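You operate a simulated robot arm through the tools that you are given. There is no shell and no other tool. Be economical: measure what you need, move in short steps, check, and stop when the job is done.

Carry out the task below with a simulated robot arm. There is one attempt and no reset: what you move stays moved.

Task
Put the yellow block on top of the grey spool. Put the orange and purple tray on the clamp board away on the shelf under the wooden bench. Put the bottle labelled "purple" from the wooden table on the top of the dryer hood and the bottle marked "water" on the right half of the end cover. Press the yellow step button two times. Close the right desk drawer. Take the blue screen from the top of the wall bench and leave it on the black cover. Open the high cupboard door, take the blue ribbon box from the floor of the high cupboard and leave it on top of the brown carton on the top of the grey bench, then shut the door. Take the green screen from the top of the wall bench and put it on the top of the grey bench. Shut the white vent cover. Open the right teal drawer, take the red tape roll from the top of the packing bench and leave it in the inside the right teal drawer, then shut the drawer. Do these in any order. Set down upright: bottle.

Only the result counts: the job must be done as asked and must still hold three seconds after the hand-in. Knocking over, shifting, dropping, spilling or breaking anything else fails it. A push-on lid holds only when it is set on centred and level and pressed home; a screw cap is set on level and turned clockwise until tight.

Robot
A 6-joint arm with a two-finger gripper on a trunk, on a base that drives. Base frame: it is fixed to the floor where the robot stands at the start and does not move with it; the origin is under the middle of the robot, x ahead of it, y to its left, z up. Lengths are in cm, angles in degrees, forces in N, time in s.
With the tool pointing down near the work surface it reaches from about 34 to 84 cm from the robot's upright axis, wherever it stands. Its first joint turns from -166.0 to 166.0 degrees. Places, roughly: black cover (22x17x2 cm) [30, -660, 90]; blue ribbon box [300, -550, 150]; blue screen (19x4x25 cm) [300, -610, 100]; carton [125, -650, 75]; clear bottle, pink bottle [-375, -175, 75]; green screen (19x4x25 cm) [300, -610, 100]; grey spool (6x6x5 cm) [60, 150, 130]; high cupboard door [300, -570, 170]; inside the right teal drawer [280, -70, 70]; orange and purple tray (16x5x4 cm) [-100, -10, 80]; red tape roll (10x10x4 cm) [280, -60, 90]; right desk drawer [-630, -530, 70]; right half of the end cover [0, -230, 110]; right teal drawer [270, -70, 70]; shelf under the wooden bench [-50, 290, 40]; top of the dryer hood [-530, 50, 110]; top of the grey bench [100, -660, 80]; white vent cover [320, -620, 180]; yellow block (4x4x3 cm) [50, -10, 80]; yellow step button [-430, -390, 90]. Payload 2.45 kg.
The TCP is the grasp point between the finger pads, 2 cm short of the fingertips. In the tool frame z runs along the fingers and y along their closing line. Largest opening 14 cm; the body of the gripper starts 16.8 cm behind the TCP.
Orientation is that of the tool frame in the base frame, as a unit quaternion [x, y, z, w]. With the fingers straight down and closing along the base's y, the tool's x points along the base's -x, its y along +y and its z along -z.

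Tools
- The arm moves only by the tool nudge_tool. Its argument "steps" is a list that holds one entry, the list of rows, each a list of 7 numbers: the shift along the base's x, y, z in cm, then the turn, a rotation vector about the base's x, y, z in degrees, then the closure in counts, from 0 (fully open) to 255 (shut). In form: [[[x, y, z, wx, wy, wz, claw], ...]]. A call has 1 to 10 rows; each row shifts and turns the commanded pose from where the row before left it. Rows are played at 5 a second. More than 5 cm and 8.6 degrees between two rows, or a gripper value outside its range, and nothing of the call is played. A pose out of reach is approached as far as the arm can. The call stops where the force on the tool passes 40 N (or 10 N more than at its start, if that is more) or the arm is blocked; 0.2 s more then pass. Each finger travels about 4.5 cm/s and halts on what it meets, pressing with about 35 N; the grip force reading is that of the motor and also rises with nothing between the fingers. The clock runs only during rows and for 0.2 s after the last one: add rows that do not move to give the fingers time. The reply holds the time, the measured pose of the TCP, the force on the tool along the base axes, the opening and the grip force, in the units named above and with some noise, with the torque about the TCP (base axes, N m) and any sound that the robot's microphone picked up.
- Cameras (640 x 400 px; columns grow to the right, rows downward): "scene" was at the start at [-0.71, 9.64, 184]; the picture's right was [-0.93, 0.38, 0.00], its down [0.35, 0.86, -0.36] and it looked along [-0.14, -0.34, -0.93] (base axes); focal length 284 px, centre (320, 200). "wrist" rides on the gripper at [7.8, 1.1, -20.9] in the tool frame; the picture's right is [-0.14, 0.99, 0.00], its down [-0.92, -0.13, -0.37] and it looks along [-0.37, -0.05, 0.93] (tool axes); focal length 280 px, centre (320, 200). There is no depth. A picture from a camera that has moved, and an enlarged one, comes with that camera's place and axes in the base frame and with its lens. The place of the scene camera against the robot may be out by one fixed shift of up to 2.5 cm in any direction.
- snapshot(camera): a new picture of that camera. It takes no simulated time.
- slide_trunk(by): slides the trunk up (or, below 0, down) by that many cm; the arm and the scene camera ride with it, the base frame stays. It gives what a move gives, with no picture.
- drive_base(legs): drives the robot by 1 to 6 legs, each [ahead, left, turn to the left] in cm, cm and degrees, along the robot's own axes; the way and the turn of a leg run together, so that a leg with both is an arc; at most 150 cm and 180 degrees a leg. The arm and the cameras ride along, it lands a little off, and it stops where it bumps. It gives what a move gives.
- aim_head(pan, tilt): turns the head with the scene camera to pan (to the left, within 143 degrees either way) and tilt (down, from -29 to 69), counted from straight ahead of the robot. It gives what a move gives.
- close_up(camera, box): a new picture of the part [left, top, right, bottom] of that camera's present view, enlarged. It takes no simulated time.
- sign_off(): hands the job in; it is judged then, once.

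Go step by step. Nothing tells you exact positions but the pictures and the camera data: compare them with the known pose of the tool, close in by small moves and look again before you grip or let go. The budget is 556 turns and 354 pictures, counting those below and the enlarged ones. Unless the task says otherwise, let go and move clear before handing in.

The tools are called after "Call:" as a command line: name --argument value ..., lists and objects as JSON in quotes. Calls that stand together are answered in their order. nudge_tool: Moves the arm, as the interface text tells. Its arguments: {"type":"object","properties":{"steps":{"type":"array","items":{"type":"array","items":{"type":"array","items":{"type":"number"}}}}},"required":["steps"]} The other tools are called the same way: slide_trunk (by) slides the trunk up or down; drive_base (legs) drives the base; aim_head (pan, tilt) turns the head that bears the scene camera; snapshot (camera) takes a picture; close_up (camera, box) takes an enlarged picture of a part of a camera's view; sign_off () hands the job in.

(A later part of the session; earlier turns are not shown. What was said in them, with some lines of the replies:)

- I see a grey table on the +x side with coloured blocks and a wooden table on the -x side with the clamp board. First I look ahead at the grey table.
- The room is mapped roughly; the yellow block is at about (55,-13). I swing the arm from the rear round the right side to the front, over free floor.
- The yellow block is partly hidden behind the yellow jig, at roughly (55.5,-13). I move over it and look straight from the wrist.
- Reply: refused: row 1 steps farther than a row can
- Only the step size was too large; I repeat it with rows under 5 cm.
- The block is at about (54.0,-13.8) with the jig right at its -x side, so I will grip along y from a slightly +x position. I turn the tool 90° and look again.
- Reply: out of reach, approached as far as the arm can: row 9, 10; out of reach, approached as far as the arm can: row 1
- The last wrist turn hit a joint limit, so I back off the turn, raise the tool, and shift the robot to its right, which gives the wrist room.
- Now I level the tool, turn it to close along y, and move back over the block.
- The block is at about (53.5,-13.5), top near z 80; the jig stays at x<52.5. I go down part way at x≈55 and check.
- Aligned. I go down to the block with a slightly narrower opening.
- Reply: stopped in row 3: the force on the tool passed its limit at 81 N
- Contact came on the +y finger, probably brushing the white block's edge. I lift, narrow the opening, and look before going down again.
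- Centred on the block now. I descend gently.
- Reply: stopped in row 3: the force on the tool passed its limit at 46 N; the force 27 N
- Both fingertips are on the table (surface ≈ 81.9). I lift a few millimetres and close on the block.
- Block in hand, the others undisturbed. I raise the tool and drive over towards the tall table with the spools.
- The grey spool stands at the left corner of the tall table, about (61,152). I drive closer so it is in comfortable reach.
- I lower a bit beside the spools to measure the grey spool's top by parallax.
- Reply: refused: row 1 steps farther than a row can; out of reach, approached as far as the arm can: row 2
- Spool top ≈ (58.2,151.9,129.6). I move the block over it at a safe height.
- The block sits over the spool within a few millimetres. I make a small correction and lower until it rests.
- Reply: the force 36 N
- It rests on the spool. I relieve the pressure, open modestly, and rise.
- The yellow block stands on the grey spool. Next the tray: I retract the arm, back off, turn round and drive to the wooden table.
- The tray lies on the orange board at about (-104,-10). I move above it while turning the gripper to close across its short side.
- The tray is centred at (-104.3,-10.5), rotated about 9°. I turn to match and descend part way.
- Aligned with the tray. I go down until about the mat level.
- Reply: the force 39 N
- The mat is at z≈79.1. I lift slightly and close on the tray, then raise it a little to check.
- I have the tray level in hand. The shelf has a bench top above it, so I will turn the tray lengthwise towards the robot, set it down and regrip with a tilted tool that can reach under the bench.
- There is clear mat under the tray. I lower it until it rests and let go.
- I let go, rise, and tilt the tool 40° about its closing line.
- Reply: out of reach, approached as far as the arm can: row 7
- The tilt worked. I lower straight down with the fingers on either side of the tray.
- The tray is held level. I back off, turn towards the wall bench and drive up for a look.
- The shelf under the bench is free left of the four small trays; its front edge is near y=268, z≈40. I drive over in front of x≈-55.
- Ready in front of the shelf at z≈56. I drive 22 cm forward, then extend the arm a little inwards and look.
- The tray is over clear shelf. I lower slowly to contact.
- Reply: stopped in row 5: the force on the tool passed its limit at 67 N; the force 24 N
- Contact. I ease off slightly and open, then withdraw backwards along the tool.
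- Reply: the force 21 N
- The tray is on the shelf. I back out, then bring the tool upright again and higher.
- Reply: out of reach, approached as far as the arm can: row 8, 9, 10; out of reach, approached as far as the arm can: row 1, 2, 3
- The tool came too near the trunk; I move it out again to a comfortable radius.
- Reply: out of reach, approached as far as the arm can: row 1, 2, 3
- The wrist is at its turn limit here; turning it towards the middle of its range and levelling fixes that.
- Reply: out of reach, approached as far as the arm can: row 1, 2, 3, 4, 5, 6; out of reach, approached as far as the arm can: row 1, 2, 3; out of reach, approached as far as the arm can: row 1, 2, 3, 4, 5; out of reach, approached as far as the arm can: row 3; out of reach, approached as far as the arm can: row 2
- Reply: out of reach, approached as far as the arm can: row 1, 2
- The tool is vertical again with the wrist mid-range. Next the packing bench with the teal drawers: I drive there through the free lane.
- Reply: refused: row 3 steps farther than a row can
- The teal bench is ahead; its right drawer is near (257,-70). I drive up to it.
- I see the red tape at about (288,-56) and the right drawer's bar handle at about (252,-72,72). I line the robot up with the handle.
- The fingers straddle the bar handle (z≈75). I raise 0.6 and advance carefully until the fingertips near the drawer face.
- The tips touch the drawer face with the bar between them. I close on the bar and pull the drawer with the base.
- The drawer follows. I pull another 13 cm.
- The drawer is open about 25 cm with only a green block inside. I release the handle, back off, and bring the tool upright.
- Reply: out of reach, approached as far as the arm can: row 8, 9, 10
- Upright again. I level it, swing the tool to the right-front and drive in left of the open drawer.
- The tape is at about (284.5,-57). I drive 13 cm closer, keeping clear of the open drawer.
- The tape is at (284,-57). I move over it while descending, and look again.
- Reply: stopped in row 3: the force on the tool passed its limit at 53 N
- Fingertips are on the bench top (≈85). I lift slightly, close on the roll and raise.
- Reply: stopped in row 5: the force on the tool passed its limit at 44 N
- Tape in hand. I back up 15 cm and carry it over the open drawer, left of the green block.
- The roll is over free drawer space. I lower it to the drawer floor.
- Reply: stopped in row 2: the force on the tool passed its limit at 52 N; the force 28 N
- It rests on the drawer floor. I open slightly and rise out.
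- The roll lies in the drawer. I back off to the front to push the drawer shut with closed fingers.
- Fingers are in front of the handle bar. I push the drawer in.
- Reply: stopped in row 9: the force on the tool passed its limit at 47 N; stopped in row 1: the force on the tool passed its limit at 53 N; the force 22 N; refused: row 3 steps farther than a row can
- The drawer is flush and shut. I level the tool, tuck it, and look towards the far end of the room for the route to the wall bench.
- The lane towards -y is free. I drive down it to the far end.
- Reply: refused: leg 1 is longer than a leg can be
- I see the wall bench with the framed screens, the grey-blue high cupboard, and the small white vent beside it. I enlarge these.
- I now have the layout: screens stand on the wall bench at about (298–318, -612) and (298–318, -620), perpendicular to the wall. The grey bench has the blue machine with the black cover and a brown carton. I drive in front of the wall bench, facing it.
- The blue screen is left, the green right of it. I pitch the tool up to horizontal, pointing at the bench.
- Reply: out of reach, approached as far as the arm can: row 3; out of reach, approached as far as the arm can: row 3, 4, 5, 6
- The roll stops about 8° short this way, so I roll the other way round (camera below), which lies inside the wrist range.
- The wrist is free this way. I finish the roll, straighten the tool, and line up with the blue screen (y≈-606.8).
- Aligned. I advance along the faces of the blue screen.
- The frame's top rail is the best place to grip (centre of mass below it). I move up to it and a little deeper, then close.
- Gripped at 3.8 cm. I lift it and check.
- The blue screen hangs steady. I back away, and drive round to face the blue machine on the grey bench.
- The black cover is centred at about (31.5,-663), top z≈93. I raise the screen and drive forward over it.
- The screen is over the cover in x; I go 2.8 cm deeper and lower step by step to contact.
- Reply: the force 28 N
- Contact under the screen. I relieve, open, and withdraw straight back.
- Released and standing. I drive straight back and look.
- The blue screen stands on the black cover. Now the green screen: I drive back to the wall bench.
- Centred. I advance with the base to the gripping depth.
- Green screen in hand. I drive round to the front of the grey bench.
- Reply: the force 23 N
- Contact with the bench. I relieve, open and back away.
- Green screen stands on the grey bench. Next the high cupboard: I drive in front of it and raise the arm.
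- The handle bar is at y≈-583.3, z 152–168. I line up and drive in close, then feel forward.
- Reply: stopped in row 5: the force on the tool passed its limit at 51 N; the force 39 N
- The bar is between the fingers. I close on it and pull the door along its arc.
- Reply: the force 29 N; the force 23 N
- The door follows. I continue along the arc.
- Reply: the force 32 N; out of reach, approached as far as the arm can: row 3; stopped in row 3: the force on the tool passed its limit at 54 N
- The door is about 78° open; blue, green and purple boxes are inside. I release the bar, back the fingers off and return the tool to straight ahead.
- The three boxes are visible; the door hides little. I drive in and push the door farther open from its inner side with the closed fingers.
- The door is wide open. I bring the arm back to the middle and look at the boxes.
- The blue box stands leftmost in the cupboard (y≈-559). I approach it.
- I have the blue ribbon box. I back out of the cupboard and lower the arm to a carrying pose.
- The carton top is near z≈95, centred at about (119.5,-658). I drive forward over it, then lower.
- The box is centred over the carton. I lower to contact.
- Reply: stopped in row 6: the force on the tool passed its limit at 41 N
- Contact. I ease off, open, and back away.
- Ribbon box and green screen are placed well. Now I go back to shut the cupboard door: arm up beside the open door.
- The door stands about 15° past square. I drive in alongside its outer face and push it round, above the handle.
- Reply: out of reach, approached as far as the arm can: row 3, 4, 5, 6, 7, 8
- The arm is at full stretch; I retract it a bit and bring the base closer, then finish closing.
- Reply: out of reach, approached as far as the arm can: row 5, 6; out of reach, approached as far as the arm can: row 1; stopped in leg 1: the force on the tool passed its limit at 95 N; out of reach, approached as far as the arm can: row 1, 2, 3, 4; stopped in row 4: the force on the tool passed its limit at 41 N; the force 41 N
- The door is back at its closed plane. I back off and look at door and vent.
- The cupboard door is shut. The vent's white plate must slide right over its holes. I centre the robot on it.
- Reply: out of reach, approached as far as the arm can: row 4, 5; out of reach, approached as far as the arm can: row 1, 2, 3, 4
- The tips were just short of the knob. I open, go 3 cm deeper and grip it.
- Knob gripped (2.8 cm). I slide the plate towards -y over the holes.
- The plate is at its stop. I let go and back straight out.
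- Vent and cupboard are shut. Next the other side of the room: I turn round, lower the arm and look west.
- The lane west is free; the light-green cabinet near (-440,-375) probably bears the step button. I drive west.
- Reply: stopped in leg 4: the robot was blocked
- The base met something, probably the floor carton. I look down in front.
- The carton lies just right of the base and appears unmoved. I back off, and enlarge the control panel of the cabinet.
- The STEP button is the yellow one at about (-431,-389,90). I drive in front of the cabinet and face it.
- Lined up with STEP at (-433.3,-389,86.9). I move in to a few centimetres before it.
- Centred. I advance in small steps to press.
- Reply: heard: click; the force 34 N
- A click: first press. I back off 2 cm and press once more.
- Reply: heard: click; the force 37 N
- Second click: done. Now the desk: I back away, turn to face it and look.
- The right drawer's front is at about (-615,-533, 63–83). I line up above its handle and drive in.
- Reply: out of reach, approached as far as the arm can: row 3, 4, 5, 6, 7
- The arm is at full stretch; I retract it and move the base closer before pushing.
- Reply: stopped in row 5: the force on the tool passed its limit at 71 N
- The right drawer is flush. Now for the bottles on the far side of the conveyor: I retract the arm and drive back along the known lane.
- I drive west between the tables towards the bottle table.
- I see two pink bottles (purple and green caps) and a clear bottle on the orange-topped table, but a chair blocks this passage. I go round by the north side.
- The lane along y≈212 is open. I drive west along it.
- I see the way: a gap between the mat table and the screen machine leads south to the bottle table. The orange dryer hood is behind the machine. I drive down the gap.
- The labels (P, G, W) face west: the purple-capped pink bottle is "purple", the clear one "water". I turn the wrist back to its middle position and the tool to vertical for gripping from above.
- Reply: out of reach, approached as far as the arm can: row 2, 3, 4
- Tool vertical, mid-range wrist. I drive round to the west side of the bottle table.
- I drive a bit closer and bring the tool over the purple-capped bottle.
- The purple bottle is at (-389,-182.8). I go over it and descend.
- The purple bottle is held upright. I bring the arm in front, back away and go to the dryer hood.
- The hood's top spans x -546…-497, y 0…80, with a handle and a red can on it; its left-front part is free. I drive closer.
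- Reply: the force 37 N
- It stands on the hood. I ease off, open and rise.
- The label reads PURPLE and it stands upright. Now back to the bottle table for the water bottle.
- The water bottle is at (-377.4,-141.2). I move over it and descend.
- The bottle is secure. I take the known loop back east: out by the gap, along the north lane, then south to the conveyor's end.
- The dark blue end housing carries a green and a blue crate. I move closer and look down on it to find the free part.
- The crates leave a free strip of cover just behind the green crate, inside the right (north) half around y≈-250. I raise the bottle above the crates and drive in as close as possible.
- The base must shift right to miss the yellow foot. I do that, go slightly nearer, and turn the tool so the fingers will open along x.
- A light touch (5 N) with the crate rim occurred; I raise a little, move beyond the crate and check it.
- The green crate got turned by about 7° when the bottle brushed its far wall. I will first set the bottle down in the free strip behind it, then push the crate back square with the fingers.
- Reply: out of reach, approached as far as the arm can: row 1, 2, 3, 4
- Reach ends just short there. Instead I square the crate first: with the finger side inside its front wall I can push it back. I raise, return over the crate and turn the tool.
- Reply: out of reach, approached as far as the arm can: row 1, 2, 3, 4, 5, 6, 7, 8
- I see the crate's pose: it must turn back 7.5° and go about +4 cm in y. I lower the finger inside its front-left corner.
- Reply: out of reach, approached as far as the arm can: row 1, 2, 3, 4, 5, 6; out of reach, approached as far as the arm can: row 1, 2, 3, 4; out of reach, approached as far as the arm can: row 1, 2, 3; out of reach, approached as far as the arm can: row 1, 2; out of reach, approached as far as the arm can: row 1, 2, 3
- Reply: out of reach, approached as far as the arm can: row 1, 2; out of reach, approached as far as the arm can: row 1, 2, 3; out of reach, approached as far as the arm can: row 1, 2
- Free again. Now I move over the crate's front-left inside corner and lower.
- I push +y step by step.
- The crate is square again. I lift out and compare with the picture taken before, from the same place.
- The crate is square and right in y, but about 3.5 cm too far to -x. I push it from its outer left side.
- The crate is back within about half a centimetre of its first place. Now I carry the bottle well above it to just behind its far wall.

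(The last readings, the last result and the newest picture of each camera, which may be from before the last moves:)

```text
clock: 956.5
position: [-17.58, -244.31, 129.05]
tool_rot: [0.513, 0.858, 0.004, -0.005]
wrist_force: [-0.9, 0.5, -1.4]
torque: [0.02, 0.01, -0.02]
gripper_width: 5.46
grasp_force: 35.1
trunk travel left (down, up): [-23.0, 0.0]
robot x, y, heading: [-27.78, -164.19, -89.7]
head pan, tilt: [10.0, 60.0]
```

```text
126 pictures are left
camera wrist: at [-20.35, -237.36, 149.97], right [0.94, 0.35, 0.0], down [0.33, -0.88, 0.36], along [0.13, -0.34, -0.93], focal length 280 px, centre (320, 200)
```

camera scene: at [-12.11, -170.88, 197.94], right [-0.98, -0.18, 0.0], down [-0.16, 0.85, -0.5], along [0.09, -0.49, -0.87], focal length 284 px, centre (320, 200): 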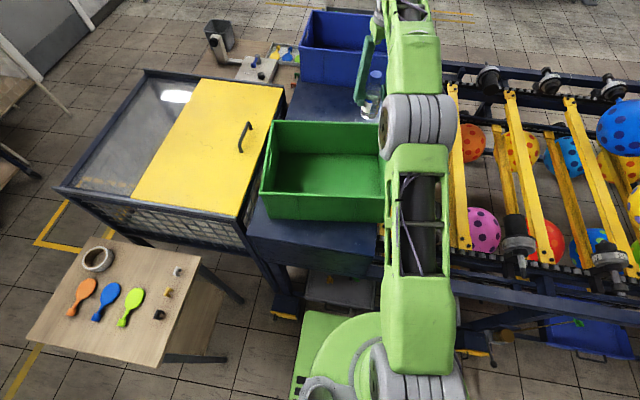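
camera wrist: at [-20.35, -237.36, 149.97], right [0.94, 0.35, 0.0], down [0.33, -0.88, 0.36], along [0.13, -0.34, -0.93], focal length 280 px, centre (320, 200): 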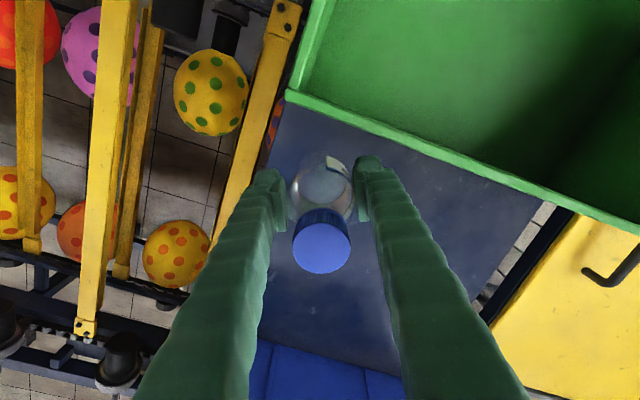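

Clear all round. I lower it to the cover.

Call:
nudge_tool --steps '[[[0, 0, -3, 0, 0, 0, 180], [0, 0, -3, 0, 0, 0, 180], [0, 0, -3, 0, 0, 0, 180], [0, 0, -2, 0, 0, 0, 180], [0, 0, -1, 0, 0, 0, 180]]]'

Call:
nudge_tool --steps '[[[0, 0, -0.7, 0, 0, 0, 180], [0, 0, -0.7, 0, 0, 0, 180], [0, 0, -0.7, 0, 0, 0, 180], [0, 0, -0.7, 0, 0, 0, 180], [0, 0, -0.7, 0, 0, 0, 180], [0, 0, -0.7, 0, 0, 0, 180]]]'

```text
clock: 957.8
position: [-17.5, -244.26, 117.15]
tool_rot: [0.512, 0.859, 0.004, -0.005]
wrist_force: [0.1, 1.3, -1.7]
torque: [0.03, 0.02, -0.01]
gripper_width: 5.44
grasp_force: 34.9
trunk travel left (down, up): [-23.0, 0.0]
robot x, y, heading: [-27.57, -164.31, -89.8]
head pan, tilt: [10.0, 60.0]
```

```text
clock: 958.4
position: [-17.33, -244.62, 116.73]
tool_rot: [0.512, 0.859, -0.002, 0.0]
wrist_force: [-0.3, 1.0, 13.2]
torque: [0.04, -0.1, 0.02]
gripper_width: 5.49
grasp_force: 34.8
trunk travel left (down, up): [-23.0, 0.0]
robot x, y, heading: [-27.68, -164.19, -89.6]
head pan, tilt: [10.0, 60.0]
stopped in row 3: the force on the tool passed its limit at 50 N (the readings are from after the stop); the commanded pose is now the measured one
```

Contact on the cover. I look before releasing.

Call:
snapshot --camera "wrist"

Call:
nudge_tool --steps '[[[0, 0, 0.1, 0, 0, 0, 170], [0, 0, 0, 0, 0, 0, 145], [0, 0, 0, 0, 0, 0, 115], [0, 0, 0, 0, 0, 0, 110], [0, 0, 0, 0, 0, 0, 110]]]'

Call:
snapshot --camera "wrist"

```text
125 pictures are left
camera wrist: at [-20.22, -237.31, 137.55], right [0.94, 0.35, 0.0], down [0.33, -0.87, 0.37], along [0.13, -0.35, -0.93], focal length 280 px, centre (320, 200)
```

wrist: 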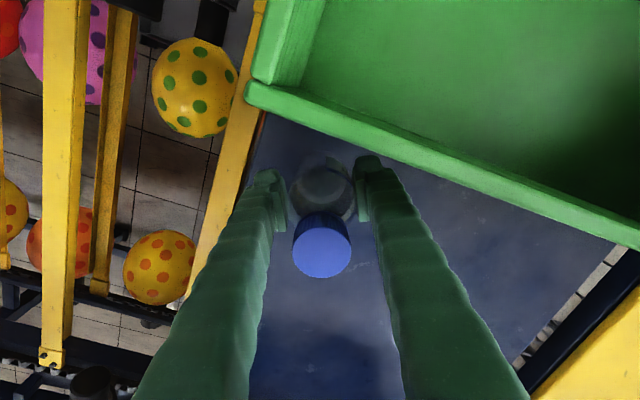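

```text
clock: 959.6
position: [-17.49, -244.57, 116.41]
tool_rot: [0.512, 0.859, 0.0, -0.002]
wrist_force: [-0.1, 0.0, 0.4]
torque: [0.0, 0.0, 0.01]
gripper_width: 7.97
grasp_force: 0.1
trunk travel left (down, up): [-23.0, 0.0]
robot x, y, heading: [-28.03, -164.72, -89.3]
head pan, tilt: [10.0, 60.0]
```

```text
124 pictures are left
camera wrist: at [-20.24, -237.36, 137.35], right [0.94, 0.35, 0.0], down [0.33, -0.87, 0.37], along [0.13, -0.34, -0.93], focal length 280 px, centre (320, 200)
```

wrist: 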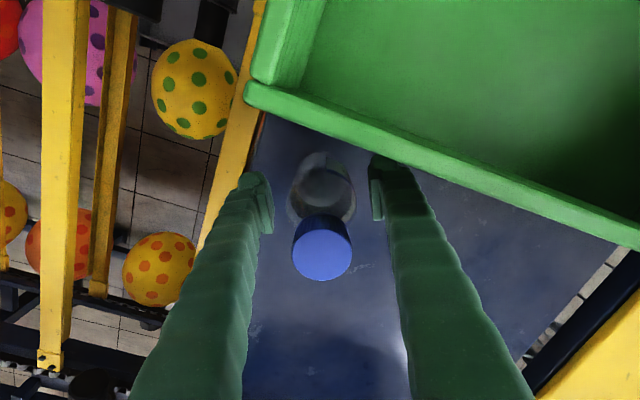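

It stands by itself. I rise straight up, then draw the arm back over the crate.

Call:
nudge_tool --steps '[[[0, 0, 3, 0, 0, 0, 110], [0, 0, 4, 0, 0, 0, 110], [0, 0, 4, 0, 0, 0, 110], [0, 0, 4, 0, 0, 0, 110], [0, 0, 4, 0, 0, 0, 110]]]'

Call:
snapshot --camera "wrist"

```text
clock: 960.8
position: [-17.36, -244.42, 135.49]
tool_rot: [0.512, 0.859, 0.0, -0.003]
wrist_force: [-0.4, 0.9, 0.5]
torque: [0.06, 0.01, 0.02]
gripper_width: 7.95
grasp_force: 0.0
trunk travel left (down, up): [-23.0, 0.0]
robot x, y, heading: [-28.05, -164.23, -89.7]
head pan, tilt: [10.0, 60.0]
```

```text
123 pictures are left
camera wrist: at [-20.12, -237.27, 156.42], right [0.94, 0.35, 0.0], down [0.33, -0.87, 0.37], along [0.13, -0.34, -0.93], focal length 280 px, centre (320, 200)
```

wrist: 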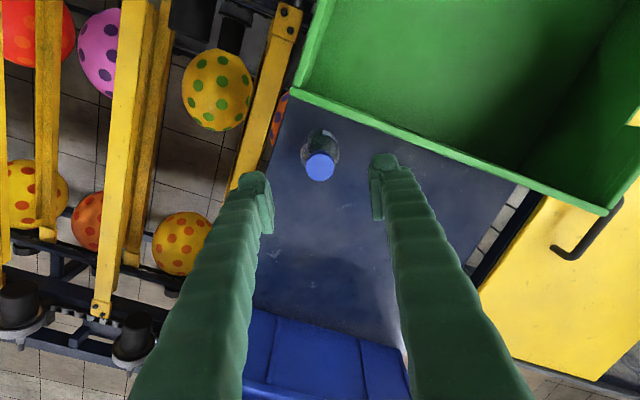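

Call:
nudge_tool --steps '[[[-0.5, 4, 1.5, 0, 0, 0, 110], [-0.5, 4, 1.5, 0, 0, 0, 110], [-0.5, 4, 1.5, 0, 0, 0, 110], [-0.5, 4, 1.5, 0, 0, 0, 110], [-0.5, 4, 1.5, 0, 0, 0, 110], [-0.5, 4, 1.5, 0, 0, 0, 110]]]'

Call:
drive_base --legs '[[-50, 0, 0]]'

Call:
aim_head --pan 5 --tilt 40

Call:
close_up --camera "scene" --box '[200, 60, 460, 260]'

```text
clock: 962.2
position: [-20.49, -220.24, 144.62]
tool_rot: [0.512, 0.859, -0.001, -0.001]
wrist_force: [0.4, 0.0, 0.6]
torque: [-0.05, -0.03, -0.02]
gripper_width: 7.95
grasp_force: 0.1
trunk travel left (down, up): [-23.0, 0.0]
robot x, y, heading: [-28.07, -164.0, -89.8]
head pan, tilt: [10.0, 60.0]
```

```text
clock: 965.1
position: [-20.86, -170.22, 144.64]
tool_rot: [0.515, 0.857, -0.001, -0.001]
wrist_force: [0.7, -0.1, 0.7]
torque: [-0.04, -0.01, -0.03]
gripper_width: 7.97
grasp_force: 0.1
trunk travel left (down, up): [-23.0, 0.0]
robot x, y, heading: [-28.19, -113.84, -89.6]
head pan, tilt: [10.0, 60.0]
```

```text
clock: 966.0
position: [-20.76, -170.29, 144.51]
tool_rot: [0.514, 0.858, 0.0, -0.002]
wrist_force: [0.9, 0.0, 0.4]
torque: [0.0, 0.03, -0.02]
gripper_width: 7.96
grasp_force: 0.0
trunk travel left (down, up): [-23.0, 0.0]
robot x, y, heading: [-27.89, -114.31, -89.6]
head pan, tilt: [5.0, 40.0]
```

```text
2.00 times, centred on (330, 160) of scene
camera zoom: at [-12.76, -122.53, 200.6], right [-1.0, -0.09, 0.0], down [-0.06, 0.64, -0.77], along [0.07, -0.76, -0.64], focal length 568 px, centre (300, 280)
```

zoom: 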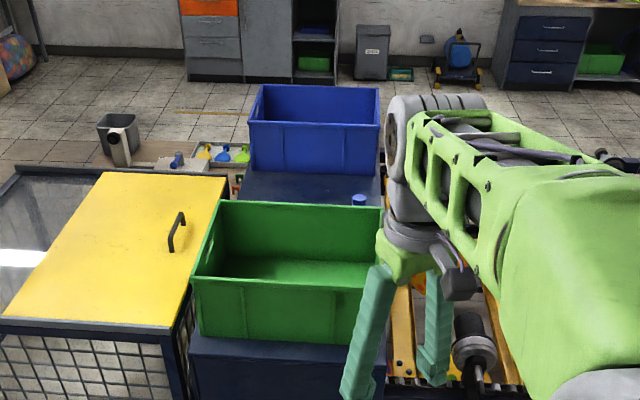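

All items are placed: the water bottle stands on the end cover behind the green crate, the crate is back within about half a centimetre, and the gripper is empty and clear. I hand the job in.

Call:
sign_off

```text
The job is handed in.
```

I did every part of the task and handed it in, but two bumps along the way could count against it.

- **Green crate:** while I was placing the water bottle on the end cover, it turned the crate by about 7°. I pushed it back to within about half a centimetre of where it had been.
- **Floor carton:** on the way to the step button the base ran into the carton on the floor and stopped. It looked unmoved, but I could not measure that exactly.
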